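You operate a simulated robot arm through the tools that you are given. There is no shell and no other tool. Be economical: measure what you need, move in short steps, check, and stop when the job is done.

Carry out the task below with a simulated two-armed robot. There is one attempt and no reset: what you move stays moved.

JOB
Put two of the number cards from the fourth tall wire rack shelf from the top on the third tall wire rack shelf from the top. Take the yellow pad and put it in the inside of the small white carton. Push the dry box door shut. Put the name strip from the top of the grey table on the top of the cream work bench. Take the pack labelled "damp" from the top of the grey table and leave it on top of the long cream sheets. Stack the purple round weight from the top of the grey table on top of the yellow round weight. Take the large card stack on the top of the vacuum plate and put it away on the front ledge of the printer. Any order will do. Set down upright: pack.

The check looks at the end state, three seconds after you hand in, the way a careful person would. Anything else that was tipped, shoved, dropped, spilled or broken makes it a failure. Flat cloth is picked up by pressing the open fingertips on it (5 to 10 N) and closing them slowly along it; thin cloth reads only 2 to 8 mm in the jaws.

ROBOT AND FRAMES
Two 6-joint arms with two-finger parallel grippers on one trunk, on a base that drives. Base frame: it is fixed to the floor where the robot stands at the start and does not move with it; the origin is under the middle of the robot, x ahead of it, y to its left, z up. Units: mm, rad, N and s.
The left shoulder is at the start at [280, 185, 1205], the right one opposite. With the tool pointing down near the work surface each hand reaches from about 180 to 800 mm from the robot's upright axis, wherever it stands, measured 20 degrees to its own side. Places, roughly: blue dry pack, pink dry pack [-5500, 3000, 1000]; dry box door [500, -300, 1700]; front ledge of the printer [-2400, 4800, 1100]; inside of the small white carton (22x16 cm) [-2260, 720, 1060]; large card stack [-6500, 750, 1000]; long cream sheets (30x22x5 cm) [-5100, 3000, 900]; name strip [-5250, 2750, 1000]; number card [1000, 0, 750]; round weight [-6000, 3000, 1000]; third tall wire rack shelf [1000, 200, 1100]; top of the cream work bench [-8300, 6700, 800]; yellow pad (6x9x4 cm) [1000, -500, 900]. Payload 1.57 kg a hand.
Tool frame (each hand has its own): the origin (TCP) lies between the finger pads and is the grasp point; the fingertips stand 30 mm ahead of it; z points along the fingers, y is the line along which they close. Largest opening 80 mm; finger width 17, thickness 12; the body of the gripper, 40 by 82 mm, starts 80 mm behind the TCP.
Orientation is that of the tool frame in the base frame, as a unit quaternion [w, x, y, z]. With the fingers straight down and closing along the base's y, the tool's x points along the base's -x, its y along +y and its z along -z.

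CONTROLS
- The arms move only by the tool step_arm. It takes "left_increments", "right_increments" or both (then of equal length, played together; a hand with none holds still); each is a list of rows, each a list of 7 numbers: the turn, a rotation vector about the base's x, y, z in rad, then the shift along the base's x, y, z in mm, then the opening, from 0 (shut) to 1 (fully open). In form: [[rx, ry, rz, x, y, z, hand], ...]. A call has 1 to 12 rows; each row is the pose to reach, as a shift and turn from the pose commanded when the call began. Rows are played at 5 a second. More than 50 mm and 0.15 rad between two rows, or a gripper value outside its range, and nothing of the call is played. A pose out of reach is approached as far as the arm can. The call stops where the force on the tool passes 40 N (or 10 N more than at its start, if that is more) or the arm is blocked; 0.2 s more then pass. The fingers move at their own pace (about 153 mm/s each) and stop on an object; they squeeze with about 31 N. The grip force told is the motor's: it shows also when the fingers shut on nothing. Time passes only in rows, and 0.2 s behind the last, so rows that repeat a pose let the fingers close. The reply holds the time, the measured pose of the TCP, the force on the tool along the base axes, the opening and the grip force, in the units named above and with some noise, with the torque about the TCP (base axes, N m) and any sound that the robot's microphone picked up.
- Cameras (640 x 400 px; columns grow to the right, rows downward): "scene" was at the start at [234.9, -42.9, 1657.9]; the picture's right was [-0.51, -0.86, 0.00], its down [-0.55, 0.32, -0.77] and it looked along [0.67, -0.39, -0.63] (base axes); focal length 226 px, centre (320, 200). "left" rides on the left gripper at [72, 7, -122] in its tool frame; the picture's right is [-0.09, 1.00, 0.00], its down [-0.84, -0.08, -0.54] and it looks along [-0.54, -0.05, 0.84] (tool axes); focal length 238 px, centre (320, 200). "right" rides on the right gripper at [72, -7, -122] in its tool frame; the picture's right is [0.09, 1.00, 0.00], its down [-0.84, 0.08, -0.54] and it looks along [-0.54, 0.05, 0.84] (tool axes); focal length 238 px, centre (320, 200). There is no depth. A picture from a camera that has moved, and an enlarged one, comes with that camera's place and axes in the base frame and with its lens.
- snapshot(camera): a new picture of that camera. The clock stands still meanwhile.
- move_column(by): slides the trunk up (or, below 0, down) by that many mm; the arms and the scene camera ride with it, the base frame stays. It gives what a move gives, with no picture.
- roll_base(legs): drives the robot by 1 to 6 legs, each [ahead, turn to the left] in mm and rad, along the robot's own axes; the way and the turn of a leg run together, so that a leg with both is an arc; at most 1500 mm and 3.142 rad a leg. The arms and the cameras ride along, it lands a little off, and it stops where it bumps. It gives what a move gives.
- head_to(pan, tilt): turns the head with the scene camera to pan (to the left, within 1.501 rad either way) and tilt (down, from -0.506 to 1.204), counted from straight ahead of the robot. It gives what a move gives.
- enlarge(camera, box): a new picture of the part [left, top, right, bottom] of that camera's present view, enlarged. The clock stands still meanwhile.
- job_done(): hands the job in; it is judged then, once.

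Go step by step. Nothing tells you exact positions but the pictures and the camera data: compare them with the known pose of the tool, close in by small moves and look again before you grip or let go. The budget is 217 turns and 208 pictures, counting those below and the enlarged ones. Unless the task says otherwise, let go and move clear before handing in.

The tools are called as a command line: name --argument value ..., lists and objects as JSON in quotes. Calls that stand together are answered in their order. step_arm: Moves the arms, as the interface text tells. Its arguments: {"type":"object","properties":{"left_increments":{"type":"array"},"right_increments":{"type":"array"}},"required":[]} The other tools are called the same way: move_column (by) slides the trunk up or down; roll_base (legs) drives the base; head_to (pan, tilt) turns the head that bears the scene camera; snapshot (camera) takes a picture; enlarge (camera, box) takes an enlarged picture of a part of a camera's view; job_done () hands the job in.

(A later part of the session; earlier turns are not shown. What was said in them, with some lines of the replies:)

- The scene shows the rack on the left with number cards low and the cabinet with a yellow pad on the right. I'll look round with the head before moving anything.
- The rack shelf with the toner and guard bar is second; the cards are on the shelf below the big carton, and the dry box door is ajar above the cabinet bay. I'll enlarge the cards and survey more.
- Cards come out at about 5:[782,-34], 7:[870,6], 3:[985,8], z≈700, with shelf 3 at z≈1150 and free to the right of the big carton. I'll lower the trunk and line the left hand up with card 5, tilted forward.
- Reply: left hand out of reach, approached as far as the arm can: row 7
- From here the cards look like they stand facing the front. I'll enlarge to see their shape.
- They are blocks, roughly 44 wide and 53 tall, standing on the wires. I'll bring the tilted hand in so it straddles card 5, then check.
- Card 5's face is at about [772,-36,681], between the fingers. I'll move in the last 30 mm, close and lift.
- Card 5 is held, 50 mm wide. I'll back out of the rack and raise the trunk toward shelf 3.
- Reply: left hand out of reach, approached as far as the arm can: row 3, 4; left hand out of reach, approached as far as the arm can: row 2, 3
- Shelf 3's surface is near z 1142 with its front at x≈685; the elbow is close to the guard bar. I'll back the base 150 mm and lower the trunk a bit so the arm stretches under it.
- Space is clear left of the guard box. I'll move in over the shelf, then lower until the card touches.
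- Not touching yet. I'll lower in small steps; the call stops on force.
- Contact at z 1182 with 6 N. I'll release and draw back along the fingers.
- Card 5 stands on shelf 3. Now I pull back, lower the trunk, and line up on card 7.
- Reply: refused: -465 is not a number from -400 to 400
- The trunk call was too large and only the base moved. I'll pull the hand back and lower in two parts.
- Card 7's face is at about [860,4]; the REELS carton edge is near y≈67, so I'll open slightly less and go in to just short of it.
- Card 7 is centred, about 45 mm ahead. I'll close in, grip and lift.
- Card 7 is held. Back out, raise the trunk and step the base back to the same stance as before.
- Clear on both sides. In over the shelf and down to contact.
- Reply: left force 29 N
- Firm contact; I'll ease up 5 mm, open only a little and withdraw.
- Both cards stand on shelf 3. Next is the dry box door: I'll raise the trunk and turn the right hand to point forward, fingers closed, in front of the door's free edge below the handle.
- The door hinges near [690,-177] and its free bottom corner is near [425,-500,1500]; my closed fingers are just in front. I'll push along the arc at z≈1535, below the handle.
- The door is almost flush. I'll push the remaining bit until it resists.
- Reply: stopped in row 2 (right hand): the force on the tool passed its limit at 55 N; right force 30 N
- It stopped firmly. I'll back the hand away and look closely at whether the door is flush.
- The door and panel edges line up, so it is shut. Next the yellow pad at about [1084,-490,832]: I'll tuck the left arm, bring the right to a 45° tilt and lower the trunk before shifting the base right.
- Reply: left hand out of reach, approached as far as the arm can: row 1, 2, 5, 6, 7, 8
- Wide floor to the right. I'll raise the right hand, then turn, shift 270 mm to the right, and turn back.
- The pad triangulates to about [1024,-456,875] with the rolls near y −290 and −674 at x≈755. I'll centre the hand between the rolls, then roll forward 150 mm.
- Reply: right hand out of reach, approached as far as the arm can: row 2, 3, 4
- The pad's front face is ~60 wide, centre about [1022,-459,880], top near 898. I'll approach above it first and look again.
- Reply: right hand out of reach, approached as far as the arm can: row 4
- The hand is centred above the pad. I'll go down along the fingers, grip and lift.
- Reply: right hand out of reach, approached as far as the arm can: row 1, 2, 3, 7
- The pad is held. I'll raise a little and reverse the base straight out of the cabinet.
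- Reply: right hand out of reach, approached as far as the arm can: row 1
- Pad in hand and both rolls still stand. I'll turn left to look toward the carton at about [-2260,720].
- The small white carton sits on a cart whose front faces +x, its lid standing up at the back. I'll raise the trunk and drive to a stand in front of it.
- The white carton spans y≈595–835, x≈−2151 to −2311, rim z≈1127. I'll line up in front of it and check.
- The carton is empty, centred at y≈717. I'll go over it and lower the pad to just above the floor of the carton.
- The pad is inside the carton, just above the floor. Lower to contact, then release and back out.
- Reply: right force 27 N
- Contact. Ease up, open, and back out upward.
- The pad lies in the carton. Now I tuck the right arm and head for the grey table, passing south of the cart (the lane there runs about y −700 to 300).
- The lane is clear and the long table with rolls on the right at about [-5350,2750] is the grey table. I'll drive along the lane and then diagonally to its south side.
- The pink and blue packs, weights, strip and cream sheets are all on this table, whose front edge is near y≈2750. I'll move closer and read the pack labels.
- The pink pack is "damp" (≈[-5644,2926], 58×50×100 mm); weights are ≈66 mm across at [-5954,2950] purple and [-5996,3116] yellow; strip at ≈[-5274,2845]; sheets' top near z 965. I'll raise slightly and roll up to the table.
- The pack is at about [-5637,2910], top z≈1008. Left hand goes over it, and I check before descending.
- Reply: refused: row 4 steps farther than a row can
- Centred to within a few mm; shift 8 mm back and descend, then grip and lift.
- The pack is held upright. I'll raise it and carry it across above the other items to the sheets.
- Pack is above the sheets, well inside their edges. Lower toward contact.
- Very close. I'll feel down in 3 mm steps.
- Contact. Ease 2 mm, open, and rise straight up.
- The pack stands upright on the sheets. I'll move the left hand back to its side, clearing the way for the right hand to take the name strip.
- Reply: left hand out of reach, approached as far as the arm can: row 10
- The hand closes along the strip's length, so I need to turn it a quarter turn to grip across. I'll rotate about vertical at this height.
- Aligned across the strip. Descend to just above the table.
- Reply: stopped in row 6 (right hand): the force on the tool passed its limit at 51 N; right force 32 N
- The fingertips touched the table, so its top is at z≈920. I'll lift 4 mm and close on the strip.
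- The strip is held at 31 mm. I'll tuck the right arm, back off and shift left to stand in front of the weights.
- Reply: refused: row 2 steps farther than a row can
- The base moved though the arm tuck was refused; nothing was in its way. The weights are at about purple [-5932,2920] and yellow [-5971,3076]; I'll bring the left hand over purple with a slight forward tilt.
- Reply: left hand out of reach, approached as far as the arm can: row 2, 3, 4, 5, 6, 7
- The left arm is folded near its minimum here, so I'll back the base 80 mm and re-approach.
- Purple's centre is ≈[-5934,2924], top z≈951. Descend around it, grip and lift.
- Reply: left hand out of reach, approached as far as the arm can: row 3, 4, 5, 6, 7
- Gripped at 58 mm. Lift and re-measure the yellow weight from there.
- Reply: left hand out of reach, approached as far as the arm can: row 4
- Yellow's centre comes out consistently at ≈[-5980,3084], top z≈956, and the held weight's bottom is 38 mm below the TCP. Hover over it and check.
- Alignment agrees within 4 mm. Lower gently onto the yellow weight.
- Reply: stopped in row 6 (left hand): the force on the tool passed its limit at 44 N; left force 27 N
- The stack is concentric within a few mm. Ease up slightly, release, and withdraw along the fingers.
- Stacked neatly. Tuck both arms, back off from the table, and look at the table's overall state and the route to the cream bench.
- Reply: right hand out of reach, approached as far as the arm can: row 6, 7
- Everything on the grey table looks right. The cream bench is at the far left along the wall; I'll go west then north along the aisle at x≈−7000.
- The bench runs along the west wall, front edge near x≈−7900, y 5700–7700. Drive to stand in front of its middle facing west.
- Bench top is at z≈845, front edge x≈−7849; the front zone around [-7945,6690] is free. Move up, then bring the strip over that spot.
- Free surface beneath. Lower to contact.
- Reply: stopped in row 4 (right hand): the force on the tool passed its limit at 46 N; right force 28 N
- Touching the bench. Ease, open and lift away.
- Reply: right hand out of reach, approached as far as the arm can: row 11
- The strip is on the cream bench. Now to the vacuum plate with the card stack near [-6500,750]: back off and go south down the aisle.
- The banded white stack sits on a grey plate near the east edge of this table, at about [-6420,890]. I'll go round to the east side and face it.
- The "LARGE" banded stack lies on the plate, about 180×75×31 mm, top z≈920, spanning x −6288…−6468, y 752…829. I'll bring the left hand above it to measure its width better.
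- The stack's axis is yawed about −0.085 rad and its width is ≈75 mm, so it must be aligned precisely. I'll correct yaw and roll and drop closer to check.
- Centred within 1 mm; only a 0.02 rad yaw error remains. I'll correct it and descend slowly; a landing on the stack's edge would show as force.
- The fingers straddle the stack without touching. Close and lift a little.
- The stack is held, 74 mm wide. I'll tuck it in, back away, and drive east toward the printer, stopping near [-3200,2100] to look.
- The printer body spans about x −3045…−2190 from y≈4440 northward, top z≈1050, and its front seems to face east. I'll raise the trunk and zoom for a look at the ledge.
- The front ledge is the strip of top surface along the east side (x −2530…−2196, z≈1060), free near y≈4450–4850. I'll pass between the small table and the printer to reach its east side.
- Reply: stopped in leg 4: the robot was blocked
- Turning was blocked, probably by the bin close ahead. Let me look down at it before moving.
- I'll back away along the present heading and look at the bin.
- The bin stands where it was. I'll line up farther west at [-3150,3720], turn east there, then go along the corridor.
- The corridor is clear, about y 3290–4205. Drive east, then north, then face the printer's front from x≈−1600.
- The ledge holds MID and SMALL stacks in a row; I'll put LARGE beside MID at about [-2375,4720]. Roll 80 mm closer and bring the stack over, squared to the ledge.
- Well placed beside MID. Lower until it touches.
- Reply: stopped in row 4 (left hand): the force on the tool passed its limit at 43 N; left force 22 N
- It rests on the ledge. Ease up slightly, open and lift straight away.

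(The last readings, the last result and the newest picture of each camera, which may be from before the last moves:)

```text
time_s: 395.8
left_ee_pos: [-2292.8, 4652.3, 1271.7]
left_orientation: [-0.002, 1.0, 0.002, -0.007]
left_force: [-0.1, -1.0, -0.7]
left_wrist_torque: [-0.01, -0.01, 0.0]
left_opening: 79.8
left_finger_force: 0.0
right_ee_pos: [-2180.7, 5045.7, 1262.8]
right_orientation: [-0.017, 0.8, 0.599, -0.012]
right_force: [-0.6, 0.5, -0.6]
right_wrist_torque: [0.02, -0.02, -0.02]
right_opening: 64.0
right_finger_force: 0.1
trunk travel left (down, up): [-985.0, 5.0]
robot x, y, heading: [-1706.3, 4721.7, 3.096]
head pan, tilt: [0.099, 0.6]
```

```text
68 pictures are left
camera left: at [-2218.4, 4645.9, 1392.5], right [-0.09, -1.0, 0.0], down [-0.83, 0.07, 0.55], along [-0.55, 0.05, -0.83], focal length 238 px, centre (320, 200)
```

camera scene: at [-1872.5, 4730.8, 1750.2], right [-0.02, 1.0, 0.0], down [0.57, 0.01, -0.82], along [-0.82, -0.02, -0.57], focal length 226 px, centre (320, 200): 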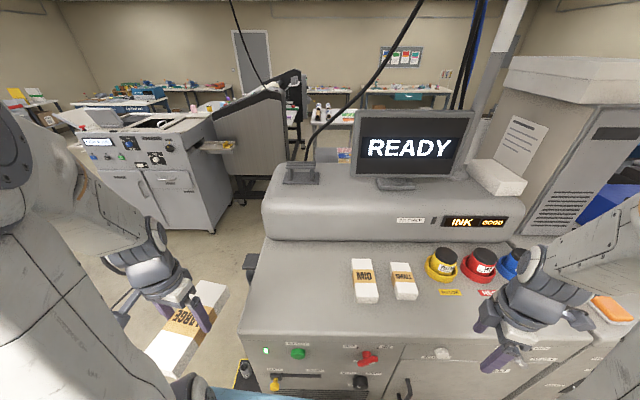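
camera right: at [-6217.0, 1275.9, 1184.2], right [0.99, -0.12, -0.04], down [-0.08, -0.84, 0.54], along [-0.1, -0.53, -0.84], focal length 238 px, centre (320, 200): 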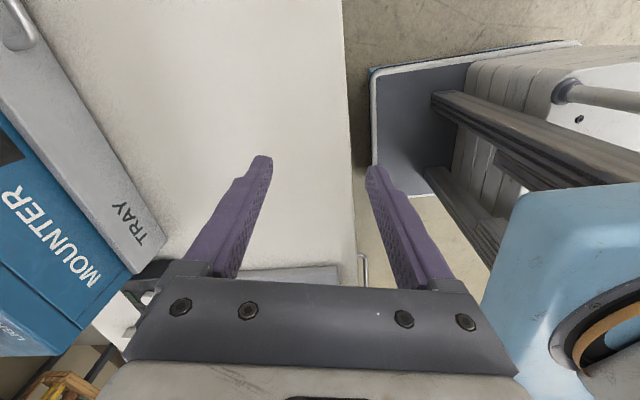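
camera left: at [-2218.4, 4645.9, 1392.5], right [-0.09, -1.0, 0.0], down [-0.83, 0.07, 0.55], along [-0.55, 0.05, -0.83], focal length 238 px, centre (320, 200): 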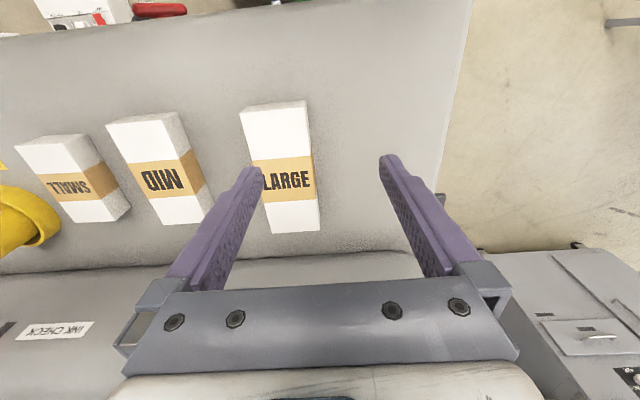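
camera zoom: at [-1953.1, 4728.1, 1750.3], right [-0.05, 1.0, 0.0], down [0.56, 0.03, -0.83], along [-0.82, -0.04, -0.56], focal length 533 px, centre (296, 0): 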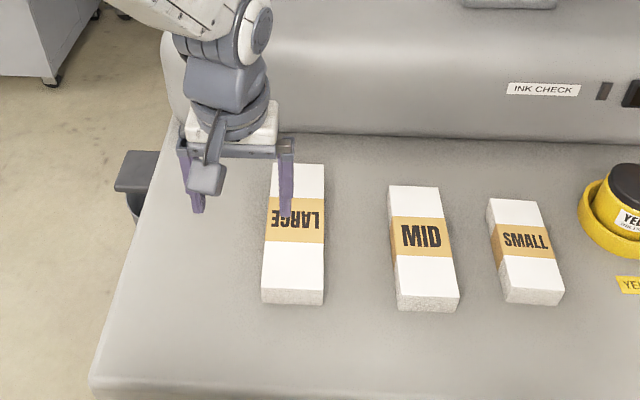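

The LARGE stack lies on the printer's front ledge beside MID. The other six jobs were each checked in pictures as I finished them. Both hands are empty and clear, so I'm handing in.

job_done

```text
The job is handed in.
```

I did all seven parts of the job and handed it in; I don't have the check's result.

- **Number cards:** cards 5 and 7 stand on the third rack shelf.
- **Yellow pad:** it lies inside the small white carton.
- **Dry box door:** I pushed it until it stopped firmly, and its edges line up with the panel beside it.
- **Name strip:** it is on the cream work bench.
- **"Damp" pack:** the pink pack stands upright on the long cream sheets.
- **Weights:** the purple weight is stacked on the yellow one.
- **Large card stack:** it lies on the printer's front ledge, beside the stack marked MID.

While turning near the printer, the base was blocked and probably touched a waste bin. In the pictures the bin still stands in the same place.
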